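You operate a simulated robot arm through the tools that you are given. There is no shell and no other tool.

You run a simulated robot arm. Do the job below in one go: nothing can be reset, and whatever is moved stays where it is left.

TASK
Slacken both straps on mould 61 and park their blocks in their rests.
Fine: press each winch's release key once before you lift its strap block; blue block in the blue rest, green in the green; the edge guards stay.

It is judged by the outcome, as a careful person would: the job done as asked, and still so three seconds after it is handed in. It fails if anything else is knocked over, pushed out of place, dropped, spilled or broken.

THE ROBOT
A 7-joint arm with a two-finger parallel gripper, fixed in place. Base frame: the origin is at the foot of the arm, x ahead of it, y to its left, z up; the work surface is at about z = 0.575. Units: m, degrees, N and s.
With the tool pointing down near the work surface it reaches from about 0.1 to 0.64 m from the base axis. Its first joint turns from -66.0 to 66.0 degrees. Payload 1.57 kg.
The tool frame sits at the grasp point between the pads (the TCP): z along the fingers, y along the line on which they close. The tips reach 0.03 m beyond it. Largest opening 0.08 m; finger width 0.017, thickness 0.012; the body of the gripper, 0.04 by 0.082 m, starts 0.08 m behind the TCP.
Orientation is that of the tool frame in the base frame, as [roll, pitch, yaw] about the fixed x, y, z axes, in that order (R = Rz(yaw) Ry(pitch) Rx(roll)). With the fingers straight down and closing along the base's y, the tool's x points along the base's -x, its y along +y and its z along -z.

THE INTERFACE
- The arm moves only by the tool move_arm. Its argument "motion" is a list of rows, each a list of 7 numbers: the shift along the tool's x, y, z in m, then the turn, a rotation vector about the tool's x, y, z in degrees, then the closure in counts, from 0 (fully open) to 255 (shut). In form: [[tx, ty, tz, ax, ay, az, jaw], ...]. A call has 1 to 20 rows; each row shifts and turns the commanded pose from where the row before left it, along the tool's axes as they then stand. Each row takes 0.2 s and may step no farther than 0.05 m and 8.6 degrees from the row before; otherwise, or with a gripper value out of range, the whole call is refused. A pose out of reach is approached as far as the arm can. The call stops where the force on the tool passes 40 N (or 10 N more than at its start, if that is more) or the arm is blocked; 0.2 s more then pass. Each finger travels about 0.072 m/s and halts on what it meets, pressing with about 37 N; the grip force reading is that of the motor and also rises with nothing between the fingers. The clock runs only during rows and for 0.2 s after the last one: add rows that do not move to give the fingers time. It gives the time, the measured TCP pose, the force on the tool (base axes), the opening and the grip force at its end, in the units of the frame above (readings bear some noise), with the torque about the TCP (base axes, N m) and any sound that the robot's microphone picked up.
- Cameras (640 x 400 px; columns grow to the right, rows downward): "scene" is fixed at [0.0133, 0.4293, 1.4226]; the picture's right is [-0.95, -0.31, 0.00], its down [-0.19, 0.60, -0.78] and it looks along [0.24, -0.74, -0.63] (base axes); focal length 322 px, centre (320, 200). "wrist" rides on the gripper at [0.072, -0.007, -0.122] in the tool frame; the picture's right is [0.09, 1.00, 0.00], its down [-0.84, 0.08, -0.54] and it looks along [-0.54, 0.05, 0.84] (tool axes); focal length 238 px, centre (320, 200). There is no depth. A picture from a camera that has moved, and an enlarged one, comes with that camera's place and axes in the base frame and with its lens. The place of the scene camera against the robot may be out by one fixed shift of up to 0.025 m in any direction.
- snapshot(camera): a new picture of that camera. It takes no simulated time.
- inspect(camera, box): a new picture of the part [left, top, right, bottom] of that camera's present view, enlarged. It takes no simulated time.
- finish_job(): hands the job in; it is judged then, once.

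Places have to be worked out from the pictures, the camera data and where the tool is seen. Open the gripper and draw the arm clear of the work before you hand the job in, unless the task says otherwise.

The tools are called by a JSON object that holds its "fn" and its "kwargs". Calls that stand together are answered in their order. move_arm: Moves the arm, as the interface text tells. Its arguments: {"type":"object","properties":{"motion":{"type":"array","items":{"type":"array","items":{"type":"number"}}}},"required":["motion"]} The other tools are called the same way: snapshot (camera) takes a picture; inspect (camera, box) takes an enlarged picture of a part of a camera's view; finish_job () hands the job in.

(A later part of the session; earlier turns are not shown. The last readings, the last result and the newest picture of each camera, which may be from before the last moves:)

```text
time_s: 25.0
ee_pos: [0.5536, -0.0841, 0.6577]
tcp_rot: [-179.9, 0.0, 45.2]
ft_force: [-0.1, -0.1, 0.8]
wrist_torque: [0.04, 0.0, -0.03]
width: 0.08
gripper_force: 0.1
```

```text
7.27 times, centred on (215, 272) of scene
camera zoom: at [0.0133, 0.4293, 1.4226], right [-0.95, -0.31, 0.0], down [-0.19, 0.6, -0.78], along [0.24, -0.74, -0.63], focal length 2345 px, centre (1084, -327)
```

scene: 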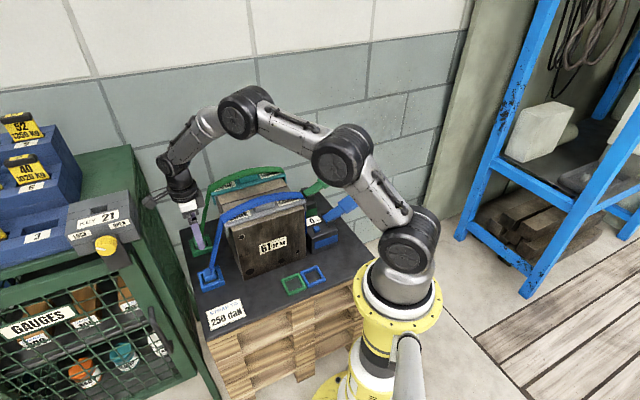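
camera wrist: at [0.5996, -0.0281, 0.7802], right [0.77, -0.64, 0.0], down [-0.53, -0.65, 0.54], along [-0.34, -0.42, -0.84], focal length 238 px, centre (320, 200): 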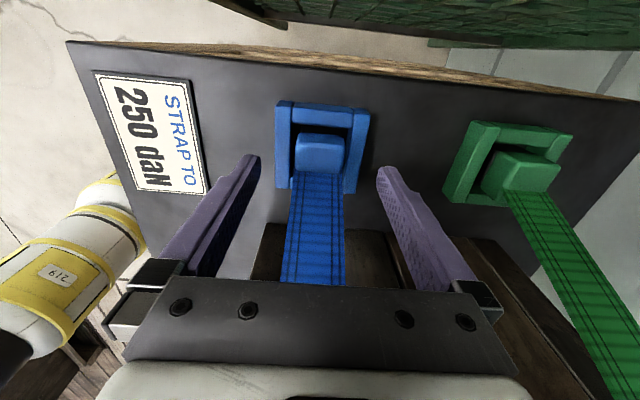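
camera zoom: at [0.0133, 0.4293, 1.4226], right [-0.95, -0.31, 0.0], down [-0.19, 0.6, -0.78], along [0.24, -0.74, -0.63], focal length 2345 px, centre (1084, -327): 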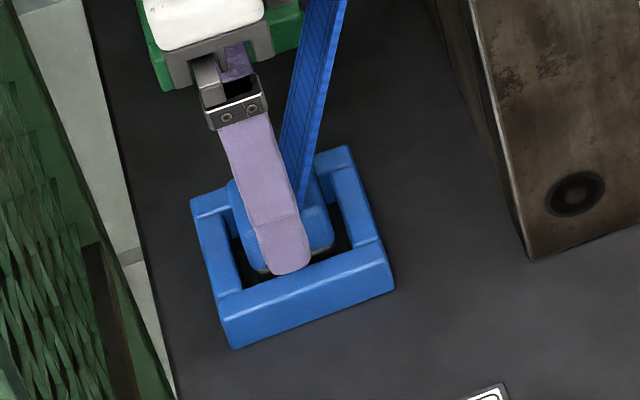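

The block top is at about z=0.62 and the wall tops at about 0.593, with the block centred between the fingers. I'll lower to TCP z=0.630 so the tips are just above the walls, then close slowly.

{"fn": "move_arm", "kwargs": {"motion": [[0, 0, 0.014, 0, 0, 0, 0], [0, 0, 0.0137, 0, 0, 0, 0], [0, 0, 0, 0, 0, 0, 0]]}}

{"fn": "inspect", "kwargs": {"camera": "wrist", "box": [220, 90, 420, 215]}}

{"fn": "inspect", "kwargs": {"camera": "scene", "box": [190, 245, 240, 300]}}

```text
time_s: 25.8
ee_pos: [0.5531, -0.0844, 0.63]
tcp_rot: [179.9, 0.0, 45.2]
ft_force: [-0.4, 0.3, -0.7]
wrist_torque: [0.01, 0.02, 0.01]
width: 0.08
gripper_force: 0.1
```

```text
3.20 times, centred on (320, 152) of wrist
camera zoom: at [0.6008, -0.0284, 0.7535], right [0.77, -0.64, 0.0], down [-0.53, -0.65, 0.54], along [-0.34, -0.42, -0.84], focal length 763 px, centre (320, 352)
```

zoom: 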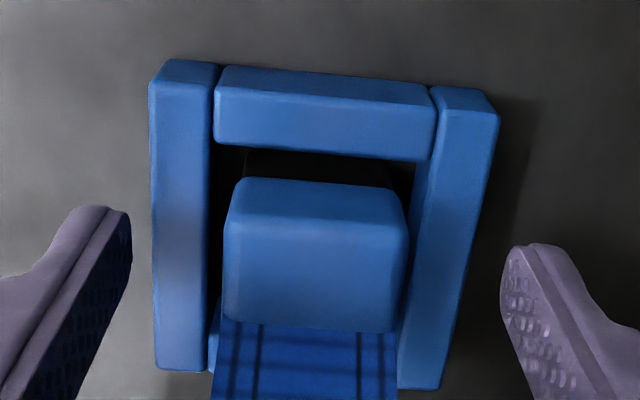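

```text
7.27 times, centred on (215, 272) of scene
camera zoom: at [0.0133, 0.4293, 1.4226], right [-0.95, -0.31, 0.0], down [-0.19, 0.6, -0.78], along [0.24, -0.74, -0.63], focal length 2345 px, centre (1084, -327)
```

zoom: 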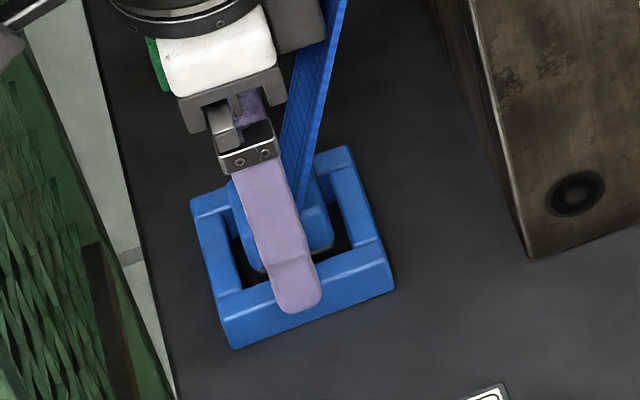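

The tips straddle the block just above the walls. I'll shift 4 mm toward the cabinet so the pads clear the strap's edge, then close.

{"fn": "move_arm", "kwargs": {"motion": [[0.004, 0, 0, 0, 0, 0, 0], [0, 0, 0, 0, 0, 0, 60], [0, 0, 0, 0, 0, 0, 110], [0, 0, 0, 0, 0, 0, 150], [0, 0, 0, 0, 0, 0, 200], [0, 0, 0, 0, 0, 0, 255], [0, 0, 0, 0, 0, 0, 255]]}}

{"fn": "inspect", "kwargs": {"camera": "wrist", "box": [220, 90, 420, 215]}}

{"fn": "inspect", "kwargs": {"camera": "scene", "box": [190, 245, 240, 300]}}

```text
time_s: 27.4
ee_pos: [0.556, -0.0811, 0.6309]
tcp_rot: [180.0, 0.0, 45.2]
ft_force: [0.4, 0.5, 0.5]
wrist_torque: [0.04, -0.03, -0.01]
width: 0.0351
gripper_force: 37.0
```

```text
3.20 times, centred on (320, 152) of wrist
camera zoom: at [0.6035, -0.0255, 0.7538], right [0.77, -0.64, 0.0], down [-0.53, -0.65, 0.54], along [-0.34, -0.42, -0.84], focal length 763 px, centre (320, 352)
```

zoom: 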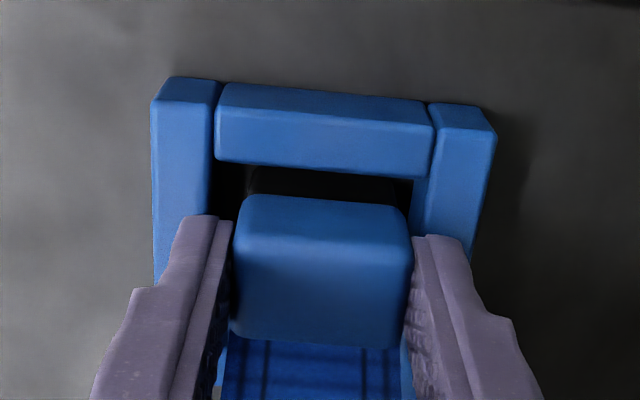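

```text
7.27 times, centred on (215, 272) of scene
camera zoom: at [0.0133, 0.4293, 1.4226], right [-0.95, -0.31, 0.0], down [-0.19, 0.6, -0.78], along [0.24, -0.74, -0.63], focal length 2345 px, centre (1084, -327)
```

zoom: 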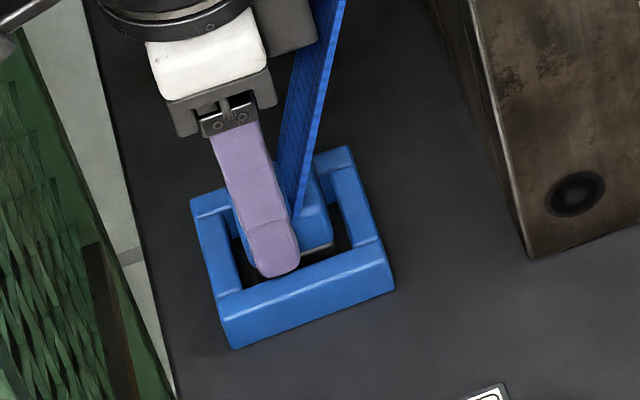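

The grip holds at 35 mm with 37 N. I'll lift a little at a time and watch the force.

{"fn": "move_arm", "kwargs": {"motion": [[0, 0, -0.008, 0, 0, 0, 255], [0, 0, -0.01, 0, 0, 0, 255], [0, 0, -0.015, 0, 0, 0, 255], [0, 0, 0, 0, 0, 0, 255]]}}

{"fn": "inspect", "kwargs": {"camera": "scene", "box": [160, 150, 340, 310]}}

{"fn": "snapshot", "kwargs": {"camera": "wrist"}}

```text
time_s: 28.4
ee_pos: [0.5565, -0.0813, 0.6651]
tcp_rot: [-180.0, 0.0, 45.1]
ft_force: [-0.1, 0.5, -1.4]
wrist_torque: [0.0, 0.0, 0.01]
width: 0.0351
gripper_force: 37.1
```

```text
2.50 times, centred on (250, 230) of scene
camera zoom: at [0.0133, 0.4293, 1.4226], right [-0.95, -0.31, 0.0], down [-0.19, 0.6, -0.78], along [0.24, -0.74, -0.63], focal length 806 px, centre (495, 125)
```

zoom: 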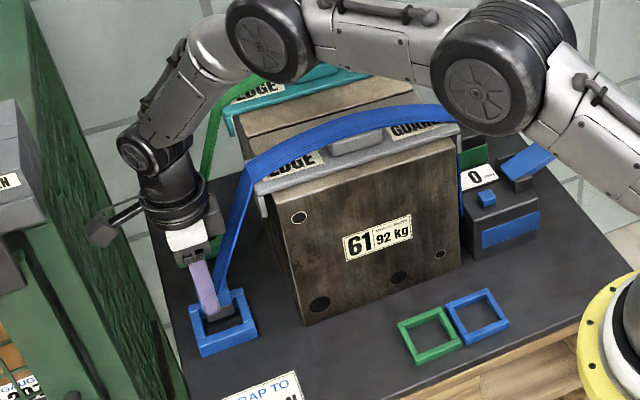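

```text
taken
camera wrist: at [0.6032, -0.0257, 0.7871], right [0.77, -0.64, 0.0], down [-0.53, -0.65, 0.54], along [-0.35, -0.42, -0.84], focal length 238 px, centre (320, 200)
```

wrist: 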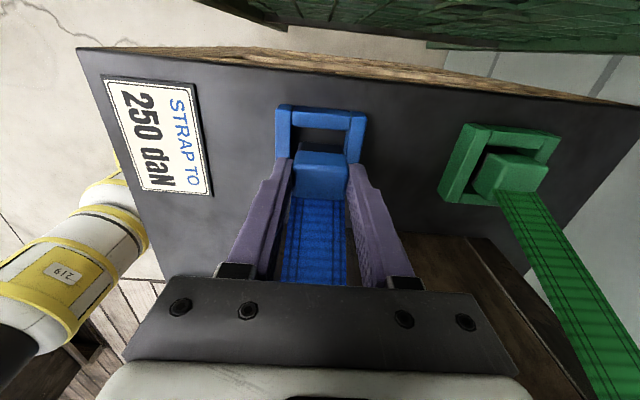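

The block is free of its frame and the strap follows freely. I'll lift it clear, then carry it out in front of the mould at this low height.

{"fn": "move_arm", "kwargs": {"motion": [[0, 0, -0.02, 0, 0, 0, 255], [0, 0, -0.02, 0, 0, 0, 255], [0, -0.02, 0, 0, 0, 0, 255], [0, -0.025, 0, 0, 0, 0, 255], [0, -0.025, 0, 0, 0, 0, 255], [0, 0, 0, 0, 0, 0, 255]]}}

{"fn": "inspect", "kwargs": {"camera": "scene", "box": [160, 150, 340, 310]}}

{"fn": "snapshot", "kwargs": {"camera": "wrist"}}

```text
time_s: 29.8
ee_pos: [0.5071, -0.0297, 0.7041]
tcp_rot: [180.0, 0.0, 45.2]
ft_force: [0.1, -0.5, -2.1]
wrist_torque: [0.0, 0.01, 0.03]
width: 0.0352
gripper_force: 37.3
```

```text
2.50 times, centred on (250, 230) of scene
camera zoom: at [0.0133, 0.4293, 1.4226], right [-0.95, -0.31, 0.0], down [-0.19, 0.6, -0.78], along [0.24, -0.74, -0.63], focal length 806 px, centre (495, 125)
```

zoom: 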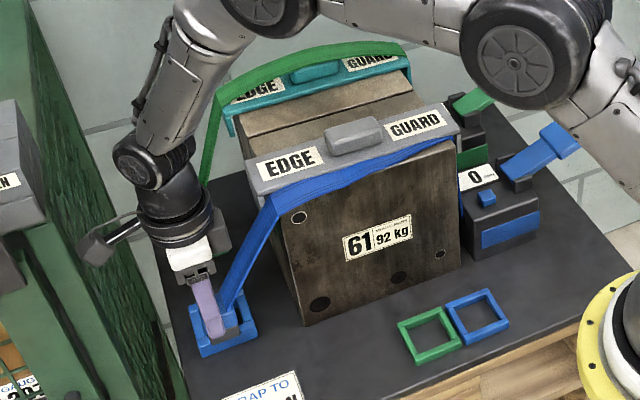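

```text
taken
camera wrist: at [0.5543, 0.0246, 0.8275], right [0.77, -0.64, 0.0], down [-0.53, -0.65, 0.54], along [-0.34, -0.42, -0.84], focal length 238 px, centre (320, 200)
```

wrist: 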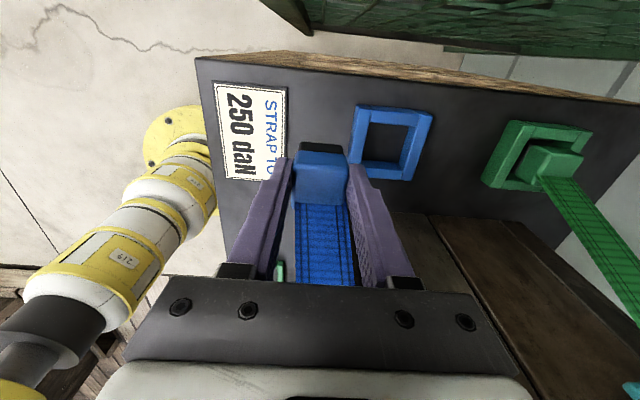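

The strap slips along freely and the blue guard looks unmoved. I'll carry on outward in front of the mould, then part-way along toward the rests.

{"fn": "move_arm", "kwargs": {"motion": [[0, -0.03, 0, 0, 0, 0, 255], [0, -0.033, 0, 0, 0, 0, 255], [-0.03, 0, 0, 0, 0, 0, 255], [-0.035, 0, 0, 0, 0, 0, 255], [-0.035, 0, 0, 0, 0, 0, 255], [-0.035, 0, 0, 0, 0, 0, 255], [0, 0, 0, 0, 0, 0, 255]]}}

{"fn": "inspect", "kwargs": {"camera": "scene", "box": [160, 150, 340, 310]}}

{"fn": "snapshot", "kwargs": {"camera": "wrist"}}

```text
time_s: 30.4
ee_pos: [0.4701, -0.0004, 0.7011]
tcp_rot: [-179.9, 0.3, 44.7]
ft_force: [-2.1, -1.4, -1.9]
wrist_torque: [0.08, -0.25, 0.11]
width: 0.0351
gripper_force: 37.0
stopped in row 2: the force on the tool passed its limit at 45 N (the readings are from after the stop); the commanded pose is now the measured one
```

```text
2.50 times, centred on (250, 230) of scene
camera zoom: at [0.0132, 0.4293, 1.4226], right [-0.95, -0.31, 0.0], down [-0.19, 0.6, -0.78], along [0.24, -0.74, -0.63], focal length 806 px, centre (495, 125)
```

zoom: 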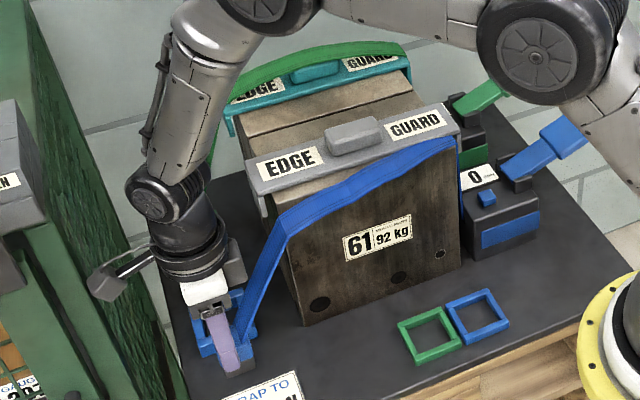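

```text
taken
camera wrist: at [0.5172, 0.0555, 0.8253], right [0.77, -0.64, 0.0], down [-0.54, -0.64, 0.55], along [-0.35, -0.41, -0.84], focal length 238 px, centre (320, 200)
```

wrist: 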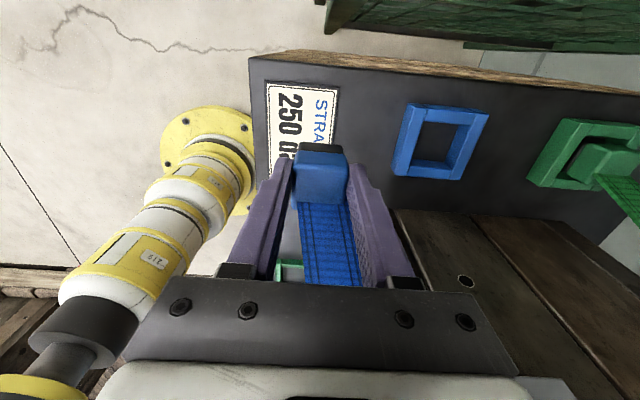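

The move stopped at 45 N. The tool was pushed about 5 mm away from the cabinet and the torque fits contact at the wrist camera's height, so the camera probably brushed the cabinet corner. I'll look before moving away from it.

{"fn": "inspect", "kwargs": {"camera": "scene", "box": [60, 190, 260, 350]}}

{"fn": "snapshot", "kwargs": {"camera": "scene"}}

```text
2.50 times, centred on (160, 270) of scene
camera zoom: at [0.0132, 0.4293, 1.4226], right [-0.95, -0.31, 0.0], down [-0.19, 0.6, -0.78], along [0.24, -0.74, -0.63], focal length 806 px, centre (720, 25)
```

zoom: 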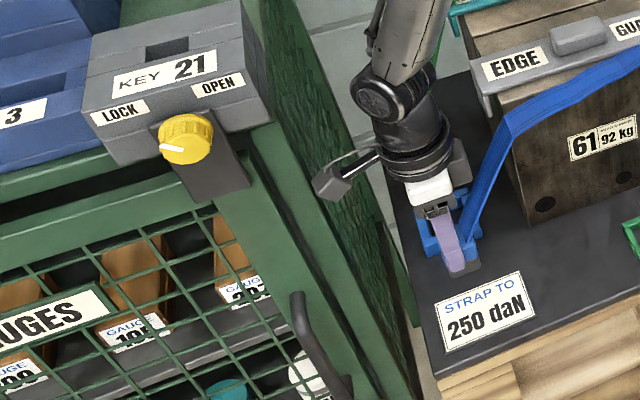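

```text
taken
```

scene: 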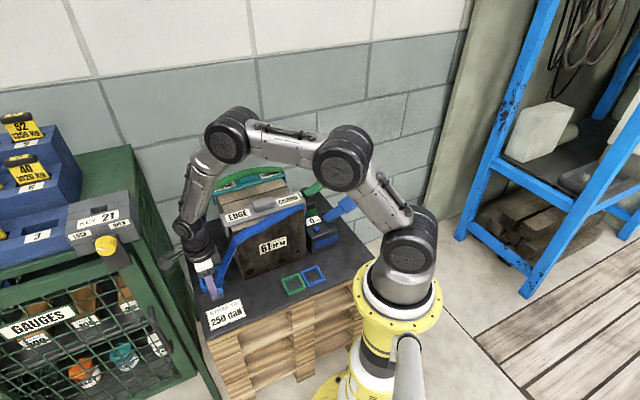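

The cabinet and its lock look undisturbed. I'll move straight away from the cabinet, toward the rests, in small steps and check the force drops.

{"fn": "move_arm", "kwargs": {"motion": [[-0.01, 0, 0, 0, 0, 0, 255], [-0.015, 0, 0, 0, 0, 0, 255], [0, 0, 0, 0, 0, 0, 255]]}}

{"fn": "inspect", "kwargs": {"camera": "scene", "box": [60, 190, 260, 350]}}

```text
time_s: 31.2
ee_pos: [0.4526, -0.0166, 0.7021]
tcp_rot: [-179.8, 0.3, 44.7]
ft_force: [0.4, -0.4, -1.4]
wrist_torque: [0.01, -0.04, 0.0]
width: 0.0352
gripper_force: 36.9
```

```text
2.50 times, centred on (160, 270) of scene
camera zoom: at [0.0133, 0.4293, 1.4226], right [-0.95, -0.31, 0.0], down [-0.19, 0.6, -0.78], along [0.24, -0.74, -0.63], focal length 806 px, centre (720, 25)
```

zoom: 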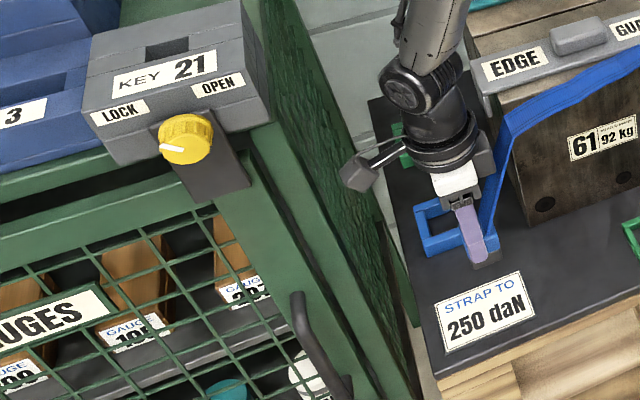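

The force is back to just the block's weight, so it was the cabinet corner and I'm clear of it. I'll carry the block along the front of the mould toward the blue rest.

{"fn": "move_arm", "kwargs": {"motion": [[-0.0416, -0.0032, 0, 0, 0, 0, 255], [-0.0416, -0.0032, 0, 0, 0, 0, 255], [-0.0416, -0.0032, 0, 0, 0, 0, 255], [-0.0416, -0.0032, 0, 0, 0, 0, 255], [-0.0416, -0.0032, 0, 0, 0, 0, 255], [0, 0, 0, 0, 0, 0, 255]]}}

{"fn": "snapshot", "kwargs": {"camera": "scene"}}

{"fn": "snapshot", "kwargs": {"camera": "wrist"}}

```text
time_s: 32.6
ee_pos: [0.2924, -0.1534, 0.7034]
tcp_rot: [-179.8, 0.2, 44.8]
ft_force: [-1.0, -0.3, -1.2]
wrist_torque: [0.02, -0.05, 0.02]
width: 0.035
gripper_force: 37.4
```

```text
taken
```

scene: 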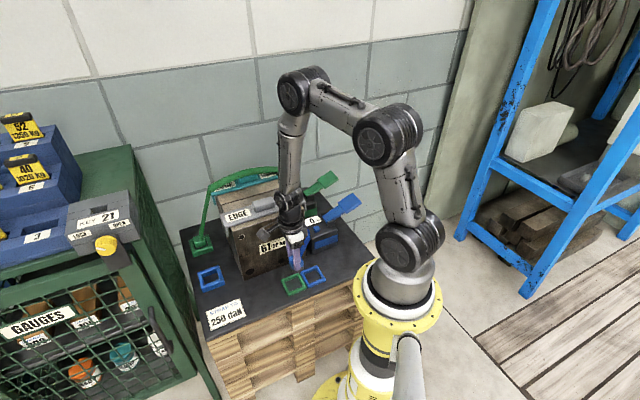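

```text
taken
camera wrist: at [0.3398, -0.0988, 0.8265], right [0.77, -0.64, 0.0], down [-0.54, -0.64, 0.54], along [-0.35, -0.41, -0.84], focal length 238 px, centre (320, 200)
```

wrist: 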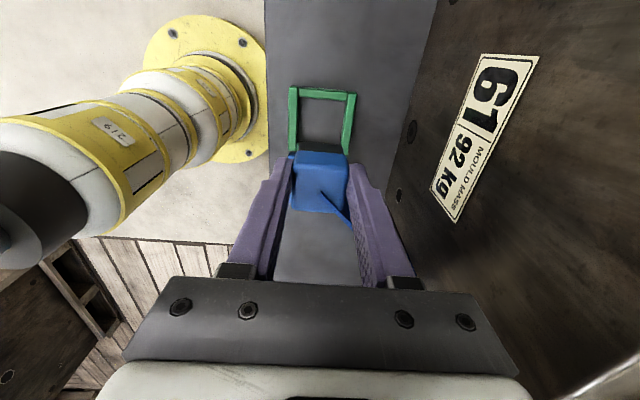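

The block is over the green rest and the blue rest is one frame further along. I'll use this view to refine the rest positions.

{"fn": "inspect", "kwargs": {"camera": "wrist", "box": [260, 70, 380, 250]}}

{"fn": "inspect", "kwargs": {"camera": "scene", "box": [260, 220, 350, 310]}}

```text
2.22 times, centred on (320, 160) of wrist
camera zoom: at [0.3398, -0.0988, 0.8265], right [0.77, -0.64, 0.0], down [-0.54, -0.64, 0.54], along [-0.35, -0.41, -0.84], focal length 530 px, centre (320, 289)
```

zoom: 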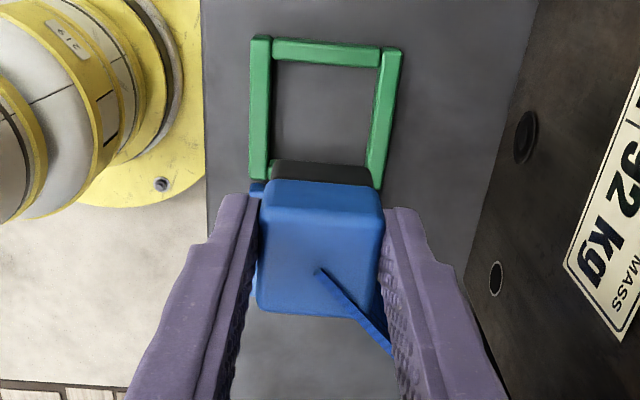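

```text
4.44 times, centred on (305, 265) of scene
camera zoom: at [0.0133, 0.4293, 1.4226], right [-0.95, -0.31, 0.0], down [-0.19, 0.6, -0.78], along [0.24, -0.74, -0.63], focal length 1433 px, centre (387, -89)
```

zoom: 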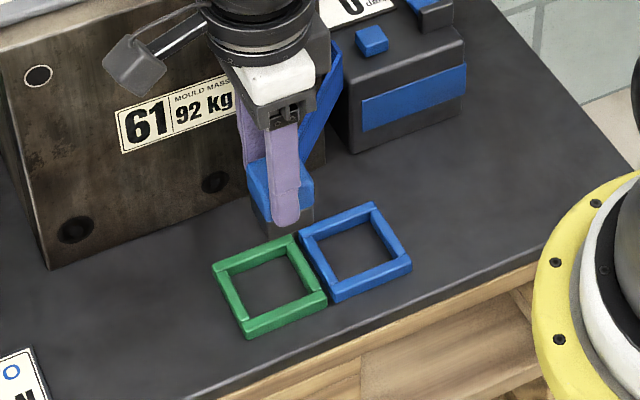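

I'll zoom in closely to see how the block sits in the fingers, so the drop into the rest is centred.

{"fn": "inspect", "kwargs": {"camera": "scene", "box": [282, 244, 322, 284]}}

{"fn": "inspect", "kwargs": {"camera": "wrist", "box": [280, 140, 370, 220]}}

```text
10.00 times, centred on (302, 264) of scene
camera zoom: at [0.0133, 0.4293, 1.4226], right [-0.95, -0.31, 0.0], down [-0.19, 0.6, -0.78], along [0.24, -0.74, -0.63], focal length 3224 px, centre (500, -440)
```

zoom: 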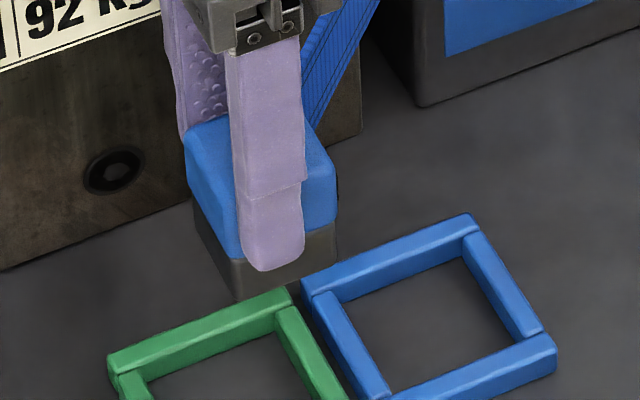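

```text
5.00 times, centred on (325, 180) of wrist
camera zoom: at [0.3398, -0.0988, 0.8265], right [0.77, -0.64, 0.0], down [-0.54, -0.64, 0.54], along [-0.35, -0.41, -0.84], focal length 1192 px, centre (295, 300)
```

zoom: 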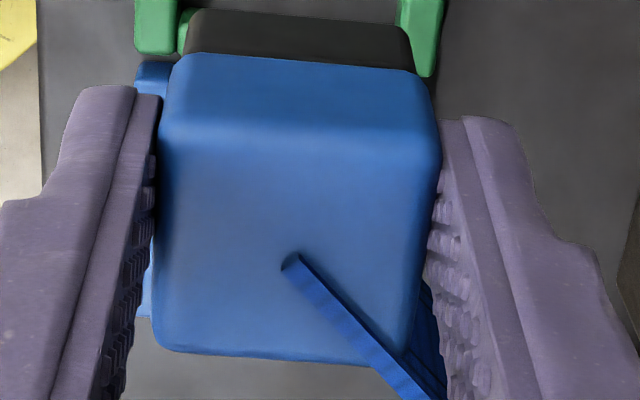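

The block hangs level, about 6–7 mm off-centre along the strap axis, and the rests are at about e1=0.039 (blue) and 0.105 (green). I'll go over the blue rest with that offset and stop with the block about 15 mm above the walls to check.

{"fn": "move_arm", "kwargs": {"motion": [[-0.0264, 0.0007, 0, 0, 0, 0, 255], [-0.0264, 0.0006, 0, 0, 0, 0, 255], [0, 0, 0.018, 0, 0, 0, 255], [0, 0, 0.018, 0, 0, 0, 255], [0, 0, 0, 0, 0, 0, 255]]}}

{"fn": "inspect", "kwargs": {"camera": "scene", "box": [285, 244, 345, 300]}}

{"fn": "inspect", "kwargs": {"camera": "wrist", "box": [260, 70, 380, 250]}}

```text
time_s: 33.8
ee_pos: [0.2551, -0.1908, 0.6685]
tcp_rot: [-179.8, 0.2, 44.7]
ft_force: [0.8, -1.0, -1.4]
wrist_torque: [0.0, -0.01, -0.04]
width: 0.0351
gripper_force: 36.9
```

```text
7.14 times, centred on (315, 272) of scene
camera zoom: at [0.0133, 0.4293, 1.4226], right [-0.95, -0.31, 0.0], down [-0.19, 0.6, -0.78], along [0.24, -0.74, -0.63], focal length 2303 px, centre (356, -314)
```

zoom: 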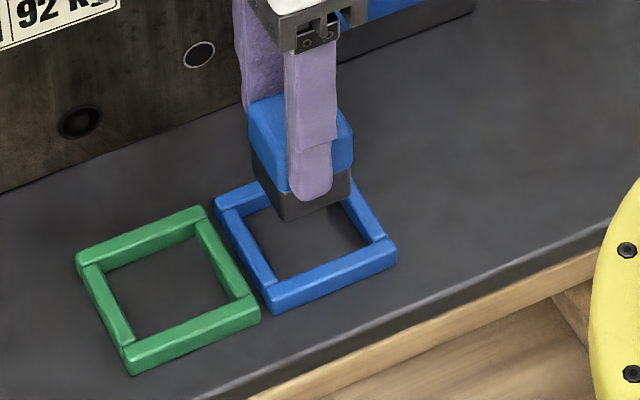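

```text
2.22 times, centred on (320, 160) of wrist
camera zoom: at [0.3028, -0.1361, 0.7916], right [0.77, -0.64, 0.0], down [-0.54, -0.64, 0.54], along [-0.35, -0.41, -0.84], focal length 530 px, centre (320, 289)
```

zoom: 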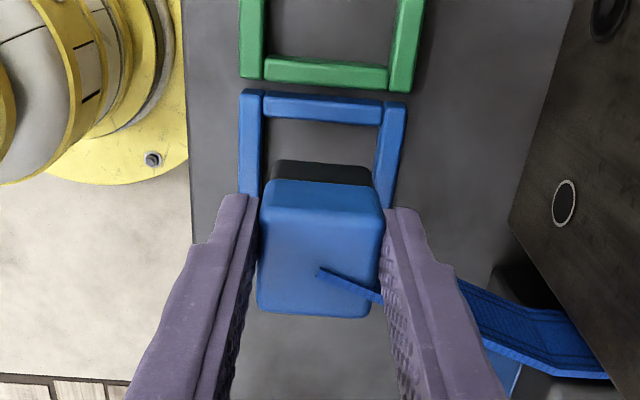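

The wrist view puts the block within about 2 mm of centre along the strap axis. I'll zoom in tighter to check the crosswise alignment before lowering.

{"fn": "inspect", "kwargs": {"camera": "wrist", "box": [280, 100, 370, 180]}}

{"fn": "inspect", "kwargs": {"camera": "scene", "box": [302, 258, 342, 294]}}

```text
5.00 times, centred on (325, 140) of wrist
camera zoom: at [0.3028, -0.1361, 0.7916], right [0.77, -0.64, 0.0], down [-0.54, -0.64, 0.54], along [-0.35, -0.41, -0.84], focal length 1192 px, centre (295, 500)
```

zoom: 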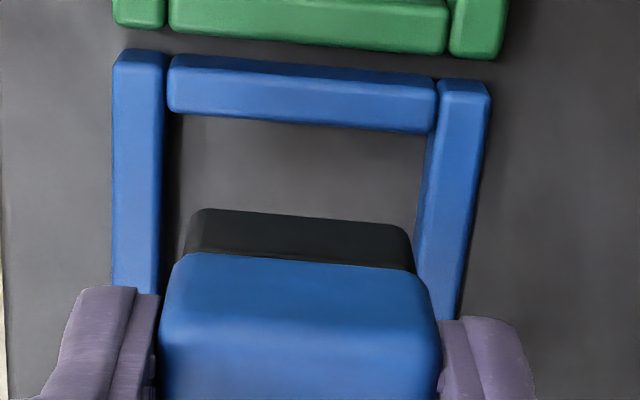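

```text
11.11 times, centred on (322, 276) of scene
camera zoom: at [0.0133, 0.4293, 1.4226], right [-0.95, -0.31, 0.0], down [-0.19, 0.6, -0.78], along [0.24, -0.74, -0.63], focal length 3583 px, centre (298, -644)
```

zoom: 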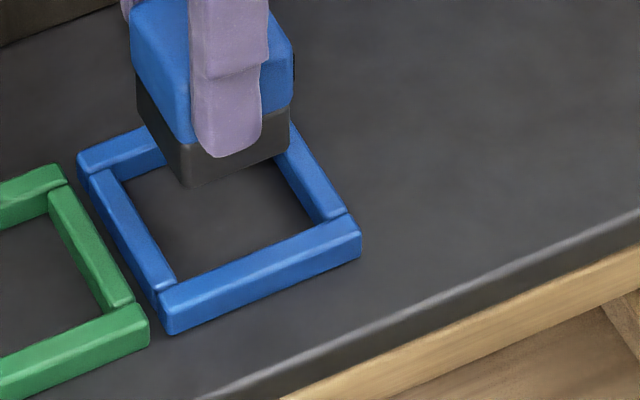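

Crosswise alignment is within about 1–2 mm. I'll nudge by that amount and lower the block gently into the blue rest.

{"fn": "move_arm", "kwargs": {"motion": [[0.001, -0.0015, 0.008, 0, 0, 0, 255], [0, 0, 0.008, 0, 0, 0, 255], [0, 0, 0.008, 0, 0, 0, 255], [0, 0, 0, 0, 0, 0, 255]]}}

{"fn": "inspect", "kwargs": {"camera": "wrist", "box": [280, 100, 370, 180]}}

{"fn": "inspect", "kwargs": {"camera": "scene", "box": [302, 258, 342, 294]}}

```text
time_s: 34.8
ee_pos: [0.2555, -0.1893, 0.643]
tcp_rot: [-179.9, 0.2, 44.8]
ft_force: [0.4, 0.3, -1.9]
wrist_torque: [-0.01, 0.0, 0.02]
width: 0.0349
gripper_force: 36.8
```

```text
5.00 times, centred on (325, 140) of wrist
camera zoom: at [0.3031, -0.1334, 0.7668], right [0.77, -0.64, 0.0], down [-0.54, -0.64, 0.54], along [-0.35, -0.41, -0.84], focal length 1192 px, centre (295, 500)
```

zoom: 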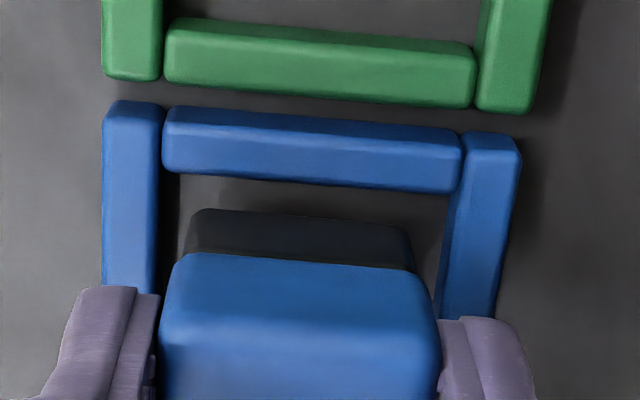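

```text
11.11 times, centred on (322, 276) of scene
camera zoom: at [0.0133, 0.4293, 1.4226], right [-0.95, -0.31, 0.0], down [-0.19, 0.6, -0.78], along [0.24, -0.74, -0.63], focal length 3583 px, centre (298, -644)
```

zoom: 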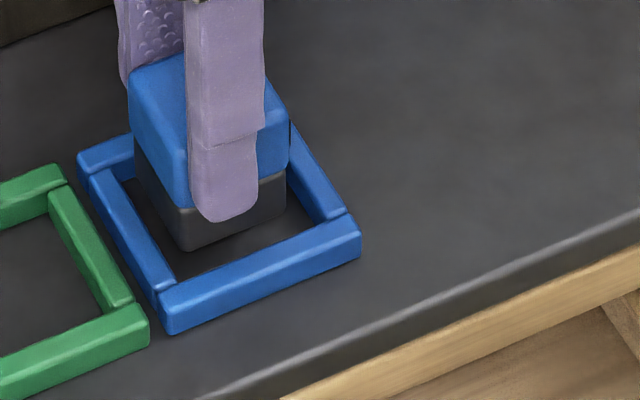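

The block is entering the rest with even gaps all round (about 5 mm front, similar at the sides) and no contact force. I'll lower the last centimetre in small steps.

{"fn": "move_arm", "kwargs": {"motion": [[0, 0, 0.004, 0, 0, 0, 255], [0, 0, 0.004, 0, 0, 0, 255], [0, 0, 0, 0, 0, 0, 255]]}}

{"fn": "inspect", "kwargs": {"camera": "scene", "box": [302, 258, 342, 294]}}

```text
time_s: 35.6
ee_pos: [0.2552, -0.1883, 0.6348]
tcp_rot: [-179.8, 0.2, 44.7]
ft_force: [-0.3, -0.6, -1.5]
wrist_torque: [0.01, -0.04, 0.01]
width: 0.0353
gripper_force: 37.4
```

```text
11.11 times, centred on (322, 276) of scene
camera zoom: at [0.0133, 0.4293, 1.4226], right [-0.95, -0.31, 0.0], down [-0.19, 0.6, -0.78], along [0.24, -0.74, -0.63], focal length 3583 px, centre (298, -644)
```

zoom: 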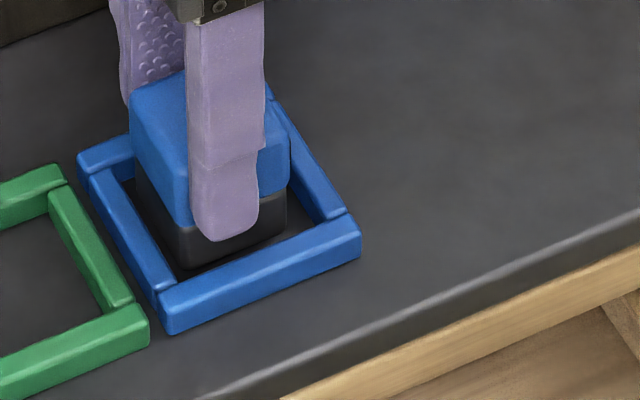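

The block is well inside the rest and still hanging, with the force equal to its weight. I'll keep going down in 1.5 mm steps until it takes support.

{"fn": "move_arm", "kwargs": {"motion": [[0, 0, 0.0015, 0, 0, 0, 255], [0, 0, 0.0015, 0, 0, 0, 255], [0, 0, 0, 0, 0, 0, 255]]}}

```text
time_s: 36.4
ee_pos: [0.2556, -0.1899, 0.634]
tcp_rot: [-179.8, 0.2, 44.6]
ft_force: [0.7, 0.5, -1.1]
wrist_torque: [0.01, -0.03, -0.02]
width: 0.0353
gripper_force: 37.3
```

Still no support force, though the readings are noisy. I'll continue another 2 mm.

{"fn": "move_arm", "kwargs": {"motion": [[0, 0, 0.001, 0, 0, 0, 255], [0, 0, 0.001, 0, 0, 0, 255], [0, 0, 0, 0, 0, 0, 255]]}}

{"fn": "inspect", "kwargs": {"camera": "scene", "box": [302, 258, 342, 294]}}

```text
time_s: 37.2
ee_pos: [0.2551, -0.1887, 0.6318]
tcp_rot: [-179.8, 0.2, 44.7]
ft_force: [0.1, -0.3, -1.6]
wrist_torque: [0.0, -0.04, 0.02]
width: 0.0352
gripper_force: 36.8
```

```text
11.11 times, centred on (322, 276) of scene
camera zoom: at [0.0133, 0.4293, 1.4226], right [-0.95, -0.31, 0.0], down [-0.19, 0.6, -0.78], along [0.24, -0.74, -0.63], focal length 3583 px, centre (298, -644)
```

zoom: 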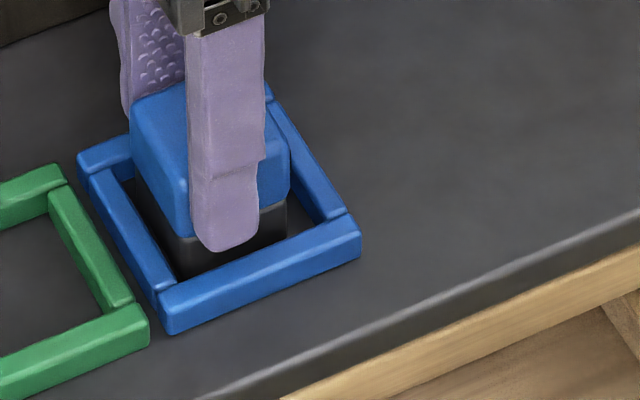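

Still hanging freely. I'll continue down in small steps.

{"fn": "move_arm", "kwargs": {"motion": [[0, 0, 0.001, 0, 0, 0, 255], [0, 0, 0.001, 0, 0, 0, 255], [0, 0, 0, 0, 0, 0, 255]]}}

```text
time_s: 38.0
ee_pos: [0.2572, -0.1891, 0.6287]
tcp_rot: [-179.9, 0.2, 44.6]
ft_force: [-5.2, 4.4, 29.7]
wrist_torque: [0.13, 0.11, -0.04]
width: 0.0354
gripper_force: 37.4
```

The block is now seated, with a clear upward reaction. I'll ease up 1 mm to relieve the push and then open the fingers.

{"fn": "move_arm", "kwargs": {"motion": [[0, 0, -0.001, 0, 0, 0, 255], [0, 0, 0, 0, 0, 0, 255]]}}

{"fn": "inspect", "kwargs": {"camera": "scene", "box": [302, 258, 342, 294]}}

{"fn": "inspect", "kwargs": {"camera": "wrist", "box": [260, 100, 380, 210]}}

```text
time_s: 38.6
ee_pos: [0.2553, -0.1883, 0.6284]
tcp_rot: [-179.8, 0.2, 44.5]
ft_force: [0.4, 0.0, 1.8]
wrist_torque: [0.0, -0.11, -0.04]
width: 0.0355
gripper_force: 36.7
```

```text
11.11 times, centred on (322, 276) of scene
camera zoom: at [0.0133, 0.4293, 1.4226], right [-0.95, -0.31, 0.0], down [-0.19, 0.6, -0.78], along [0.24, -0.74, -0.63], focal length 3583 px, centre (298, -644)
```

zoom: 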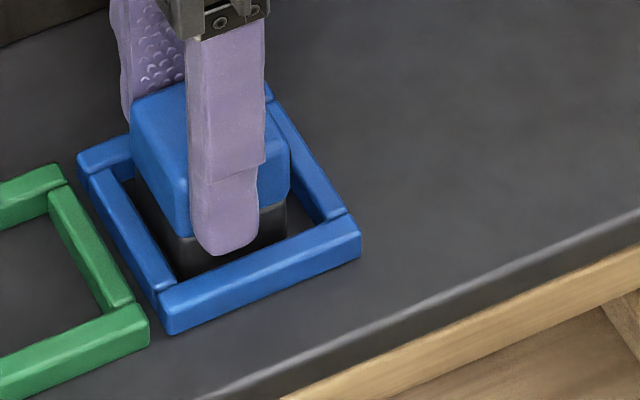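

```text
3.64 times, centred on (320, 155) of wrist
camera zoom: at [0.303, -0.1334, 0.752], right [0.77, -0.64, 0.0], down [-0.54, -0.64, 0.54], along [-0.35, -0.41, -0.84], focal length 867 px, centre (320, 364)
```

zoom: 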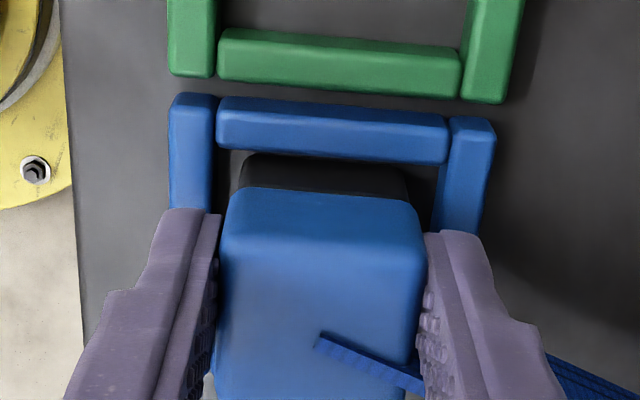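

The block is seated square inside the blue rest. I'll open the fingers gradually.

{"fn": "move_arm", "kwargs": {"motion": [[0, 0, 0, 0, 0, 0, 130], [0, 0, 0, 0, 0, 0, 110], [0, 0, 0, 0, 0, 0, 90], [0, 0, 0, 0, 0, 0, 70], [0, 0, 0, 0, 0, 0, 70]]}}

{"fn": "inspect", "kwargs": {"camera": "wrist", "box": [260, 100, 380, 210]}}

{"fn": "inspect", "kwargs": {"camera": "scene", "box": [285, 244, 345, 300]}}

```text
time_s: 39.8
ee_pos: [0.2551, -0.1884, 0.6297]
tcp_rot: [-179.7, 0.2, 44.5]
ft_force: [-0.1, 0.1, 0.3]
wrist_torque: [0.0, -0.02, -0.01]
width: 0.0581
gripper_force: 0.2
```

```text
3.64 times, centred on (320, 155) of wrist
camera zoom: at [0.303, -0.1334, 0.7525], right [0.77, -0.64, 0.0], down [-0.54, -0.64, 0.54], along [-0.35, -0.41, -0.84], focal length 867 px, centre (320, 364)
```

zoom: 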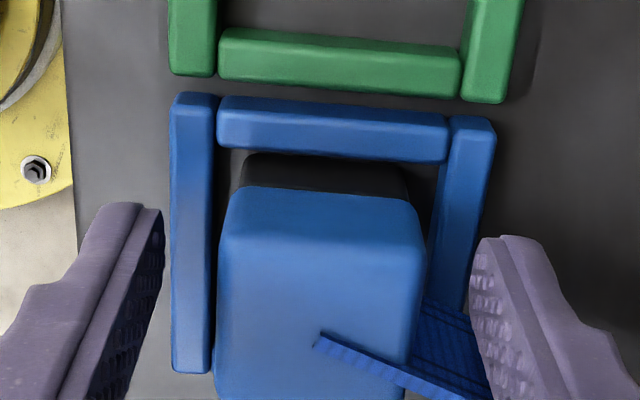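

```text
7.14 times, centred on (315, 272) of scene
camera zoom: at [0.0133, 0.4293, 1.4226], right [-0.95, -0.31, 0.0], down [-0.19, 0.6, -0.78], along [0.24, -0.74, -0.63], focal length 2303 px, centre (356, -314)
```

zoom: 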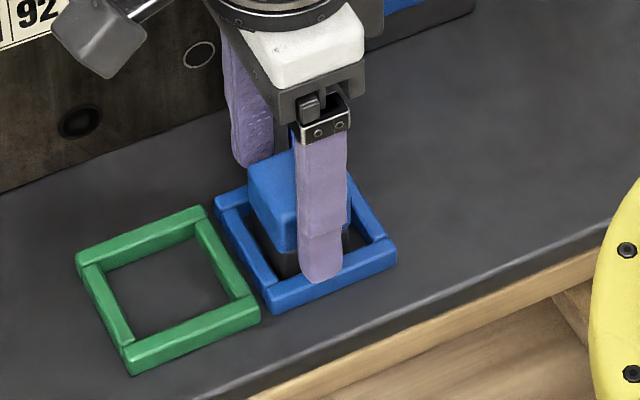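

Released and the block stays put. I'll raise the open gripper straight up and check that nothing follows.

{"fn": "move_arm", "kwargs": {"motion": [[0, 0, -0.02, 0, 0, 0, 70], [0, 0, -0.03, 0, 0, 0, 70], [0, 0, -0.04, 0, 0, 0, 70], [0, 0, -0.045, 0, 0, 0, 70], [0, 0, -0.045, 0, 0, 0, 70], [0, 0, -0.045, 0, 0, 0, 70], [0, 0, -0.045, 0, 0, 0, 0], [0, 0, 0, 0, 0, 0, 0]]}}

{"fn": "snapshot", "kwargs": {"camera": "scene"}}

{"fn": "snapshot", "kwargs": {"camera": "wrist"}}

{"fn": "inspect", "kwargs": {"camera": "scene", "box": [180, 160, 360, 310]}}

```text
time_s: 41.6
ee_pos: [0.2563, -0.1878, 0.8994]
tcp_rot: [-179.8, 0.2, 44.6]
ft_force: [0.0, -0.4, 0.2]
wrist_torque: [0.0, -0.01, 0.02]
width: 0.08
gripper_force: 0.1
```

```text
taken
```

scene: 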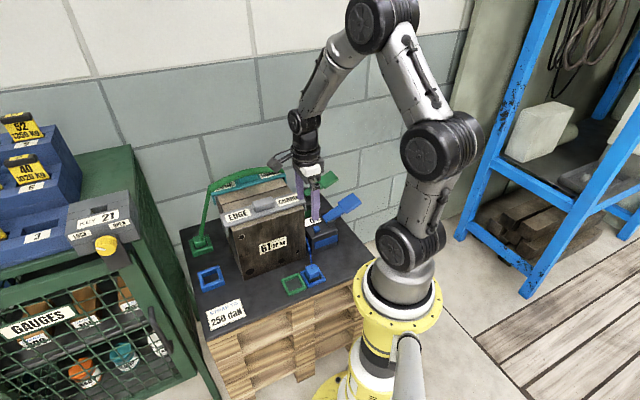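

```text
taken
camera wrist: at [0.3047, -0.1329, 1.022], right [0.77, -0.64, 0.0], down [-0.54, -0.64, 0.54], along [-0.35, -0.41, -0.84], focal length 238 px, centre (320, 200)
```

wrist: 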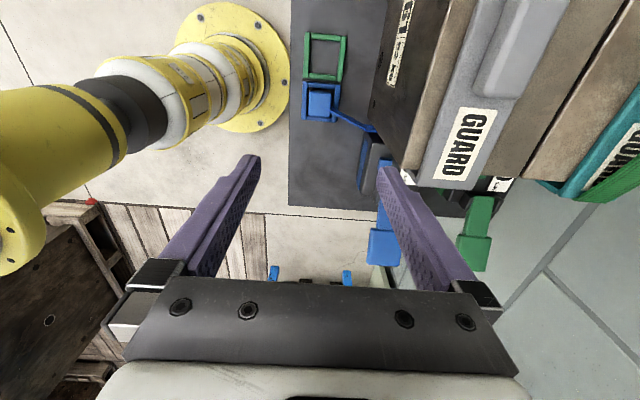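

```text
2.67 times, centred on (270, 235) of scene
camera zoom: at [0.0133, 0.4293, 1.4226], right [-0.95, -0.31, 0.0], down [-0.19, 0.6, -0.78], along [0.24, -0.74, -0.63], focal length 860 px, centre (453, 107)
```

zoom: 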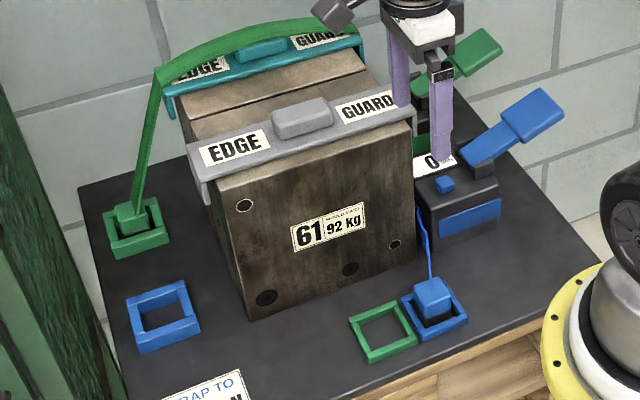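

The blue block is parked and the blue guard hasn't moved. For the green block, at about (0.661,-0.196), reach is tight, so I'll first go high over the mould toward it and see how far the arm gets with the tool vertical.

{"fn": "move_arm", "kwargs": {"motion": [[0, 0, -0.045, 0, 0, 0, 0], [0.0283, 0.0292, 0, 0, 0, 0, 0], [0.0283, 0.0292, 0, 0, 0, 0, 0], [0.0283, 0.0292, 0, 0, 0, 0, 0], [0.0283, 0.0292, 0, 0, 0, 0, 0], [0.0283, 0.0292, 0, 0, 0, 0, 0], [0.0283, 0.0292, 0, 0, 0, 0, 0], [0.0283, 0.0292, 0, 0, 0, 0, 0], [0.0283, 0.0292, 0, 0, 0, 0, 0], [0.0283, 0.0292, 0, 0, 0, 0, 0], [0, 0, 0, 0, 0, 0, 0]]}}

{"fn": "snapshot", "kwargs": {"camera": "scene"}}

{"fn": "snapshot", "kwargs": {"camera": "wrist"}}

```text
time_s: 44.0
ee_pos: [0.6154, -0.1933, 0.943]
tcp_rot: [-179.8, 0.2, 44.7]
ft_force: [1.0, -0.1, -0.5]
wrist_torque: [0.0, 0.01, -0.01]
width: 0.0801
gripper_force: 0.0
out of reach, approached as far as the arm can: row 10
```

```text
taken
```

scene: 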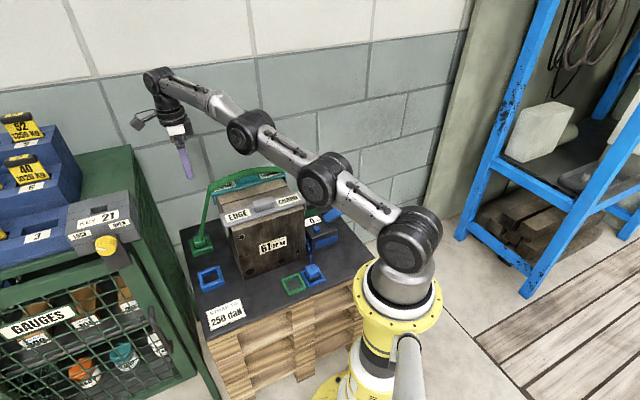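

```text
taken
camera wrist: at [0.664, -0.1381, 1.0653], right [0.77, -0.64, 0.0], down [-0.54, -0.64, 0.54], along [-0.35, -0.41, -0.84], focal length 238 px, centre (320, 200)
```

wrist: 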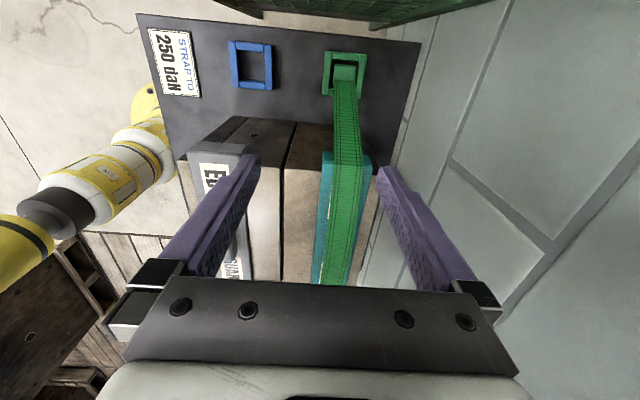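

With the tool vertical the arm stops at a radius of about 0.645 m, and the green block is at 0.69. So I'll grip it across the other faces, closing along the strap axis, with the tool leaning about 30° toward the robot. That gives the reach, keeps the pads flush, passes beside the strap and keeps the camera off the cabinet. First I'll back off and yaw 90°.

{"fn": "move_arm", "kwargs": {"motion": [[0.011, -0.026, 0, 0, 0, 0, 0], [0.011, -0.026, 0, 0, 0, 0, 0], [0.011, -0.026, 0, 0, 0, 0, 0], [0, 0, 0, 0, 0, -8.2, 0], [0, 0, 0, 0, 0, -8.2, 0], [0, 0, 0, 0, 0, -8.2, 0], [0, 0, 0, 0, 0, -8.2, 0], [0, 0, 0, 0, 0, -8.2, 0], [0, 0, 0, 0, 0, -8.2, 0], [0, 0, 0, 0, 0, -8.2, 0], [0, 0, 0, 0, 0, -8.2, 0], [0, 0, 0, 0, 0, -8.2, 0], [0, 0, 0, 0, 0, -8.2, 0], [0, 0, 0, 0, 0, -8.2, 0], [0, 0, 0, 0, 0, 0, 0]]}}

{"fn": "snapshot", "kwargs": {"camera": "scene"}}

{"fn": "snapshot", "kwargs": {"camera": "wrist"}}

```text
time_s: 47.2
ee_pos: [0.5864, -0.1158, 0.9413]
tcp_rot: [-179.7, -0.1, 134.9]
ft_force: [-1.1, -0.2, 0.6]
wrist_torque: [-0.01, 0.02, 0.0]
width: 0.0801
gripper_force: 0.1
```

```text
taken
```

scene: 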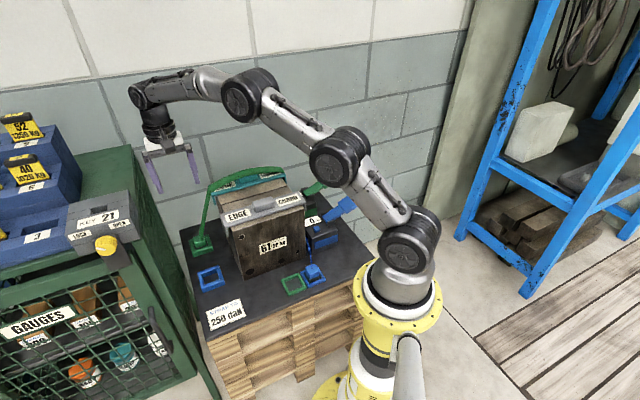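

```text
taken
camera wrist: at [0.5319, -0.0698, 1.0653], right [0.64, 0.77, 0.0], down [0.65, -0.54, 0.54], along [0.41, -0.35, -0.84], focal length 238 px, centre (320, 200)
```

wrist: 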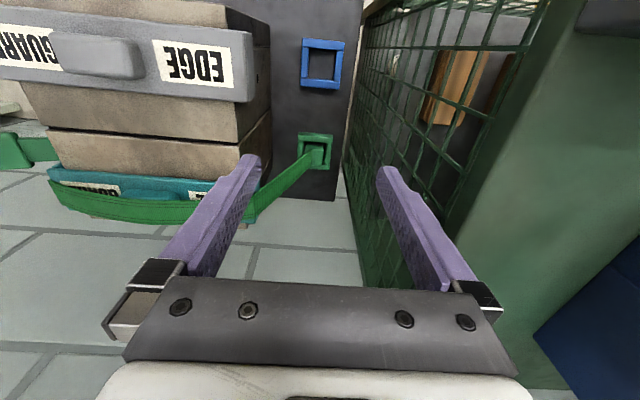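

The yaw is done and the view now looks along the gap between the mould and the cabinet, with the green anchor visible. I'll enlarge it to re-measure.

{"fn": "inspect", "kwargs": {"camera": "wrist", "box": [260, 110, 380, 210]}}

```text
4.00 times, centred on (320, 160) of wrist
camera zoom: at [0.5319, -0.0698, 1.0653], right [0.64, 0.77, 0.0], down [0.65, -0.54, 0.54], along [0.41, -0.35, -0.84], focal length 953 px, centre (320, 360)
```

zoom: 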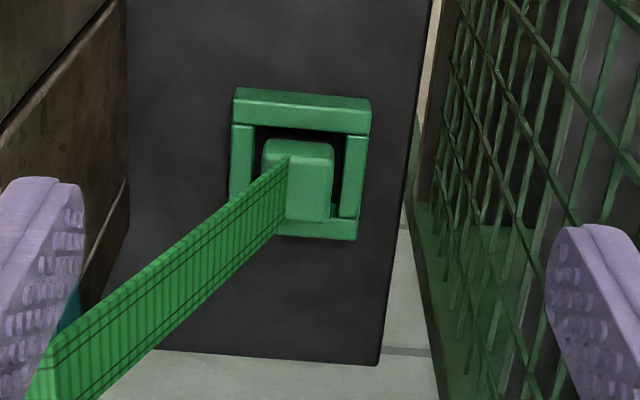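

The green block is at about e1=0.3315, e2≈-0.609. I'll lean the tool 30° toward the robot, then move to a hover about 15 cm back along the approach line.

{"fn": "move_arm", "kwargs": {"motion": [[0, 0, 0, 0, -7.5, 0, 0], [0, 0, 0, 0, -7.5, 0, 0], [0, 0, 0, 0, -7.5, 0, 0], [0, 0, 0, 0, -7.5, 0, 0], [0.0116, 0, 0.0351, 0, 0, 0, 0], [0.0116, 0, 0.0351, 0, 0, 0, 0], [0.0116, 0, 0.0351, 0, 0, 0, 0], [0.0116, 0, 0.0351, 0, 0, 0, 0], [0.0116, -0.001, 0.0351, 0, 0, 0, 0], [0, 0, 0, 0, 0, 0, 0]]}}

{"fn": "snapshot", "kwargs": {"camera": "scene"}}

{"fn": "snapshot", "kwargs": {"camera": "wrist"}}

```text
time_s: 49.4
ee_pos: [0.6112, -0.1428, 0.7606]
tcp_rot: [-179.8, 29.8, 135.0]
ft_force: [0.0, 0.0, 0.0]
wrist_torque: [-0.04, 0.02, -0.01]
width: 0.08
gripper_force: 0.0
```

```text
taken
```

scene: 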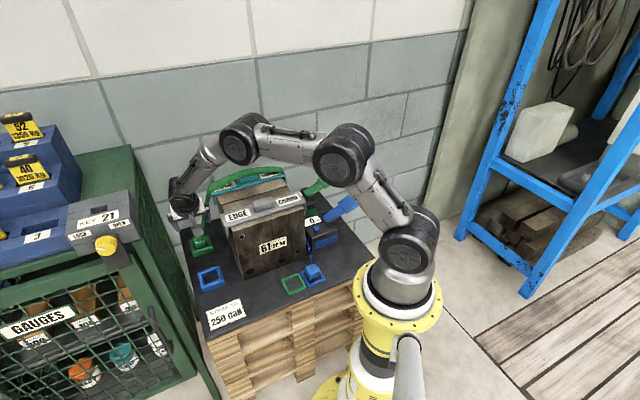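

```text
taken
camera wrist: at [0.5193, -0.0607, 0.8317], right [0.65, 0.76, -0.05], down [0.38, -0.27, 0.89], along [0.66, -0.59, -0.46], focal length 238 px, centre (320, 200)
```

wrist: 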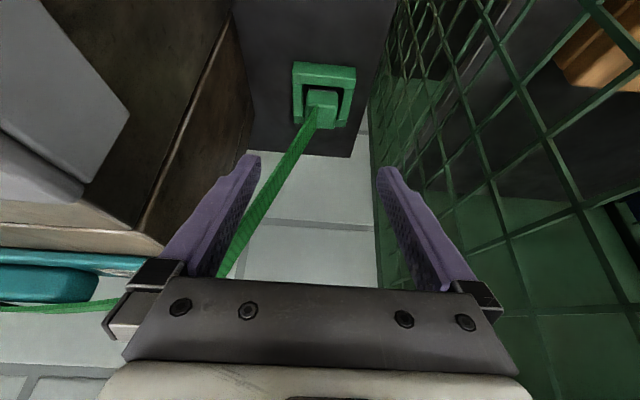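

The hover is good and everything is clear. I'll enlarge the block between the fingers to line up for the approach.

{"fn": "inspect", "kwargs": {"camera": "wrist", "box": [270, 50, 380, 150]}}

{"fn": "inspect", "kwargs": {"camera": "scene", "box": [140, 150, 260, 290]}}

```text
4.00 times, centred on (325, 100) of wrist
camera zoom: at [0.5193, -0.0607, 0.8317], right [0.65, 0.76, -0.05], down [0.38, -0.27, 0.89], along [0.66, -0.59, -0.46], focal length 953 px, centre (300, 600)
```

zoom: 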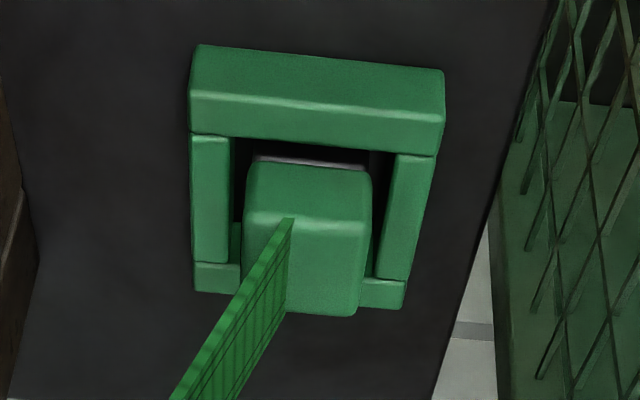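

```text
2.86 times, centred on (200, 220) of scene
camera zoom: at [0.0133, 0.4293, 1.4226], right [-0.95, -0.31, 0.0], down [-0.19, 0.6, -0.78], along [0.24, -0.74, -0.63], focal length 921 px, centre (663, 143)
```

zoom: 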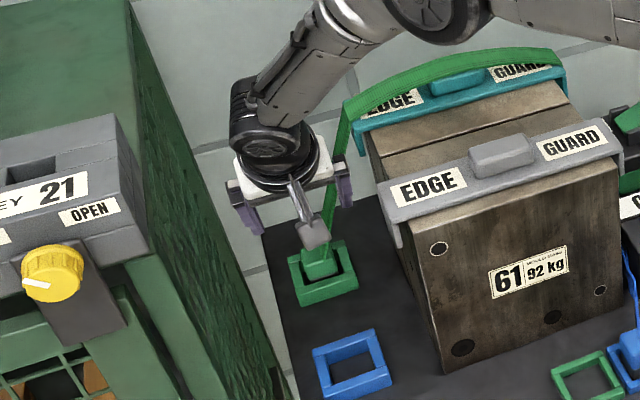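

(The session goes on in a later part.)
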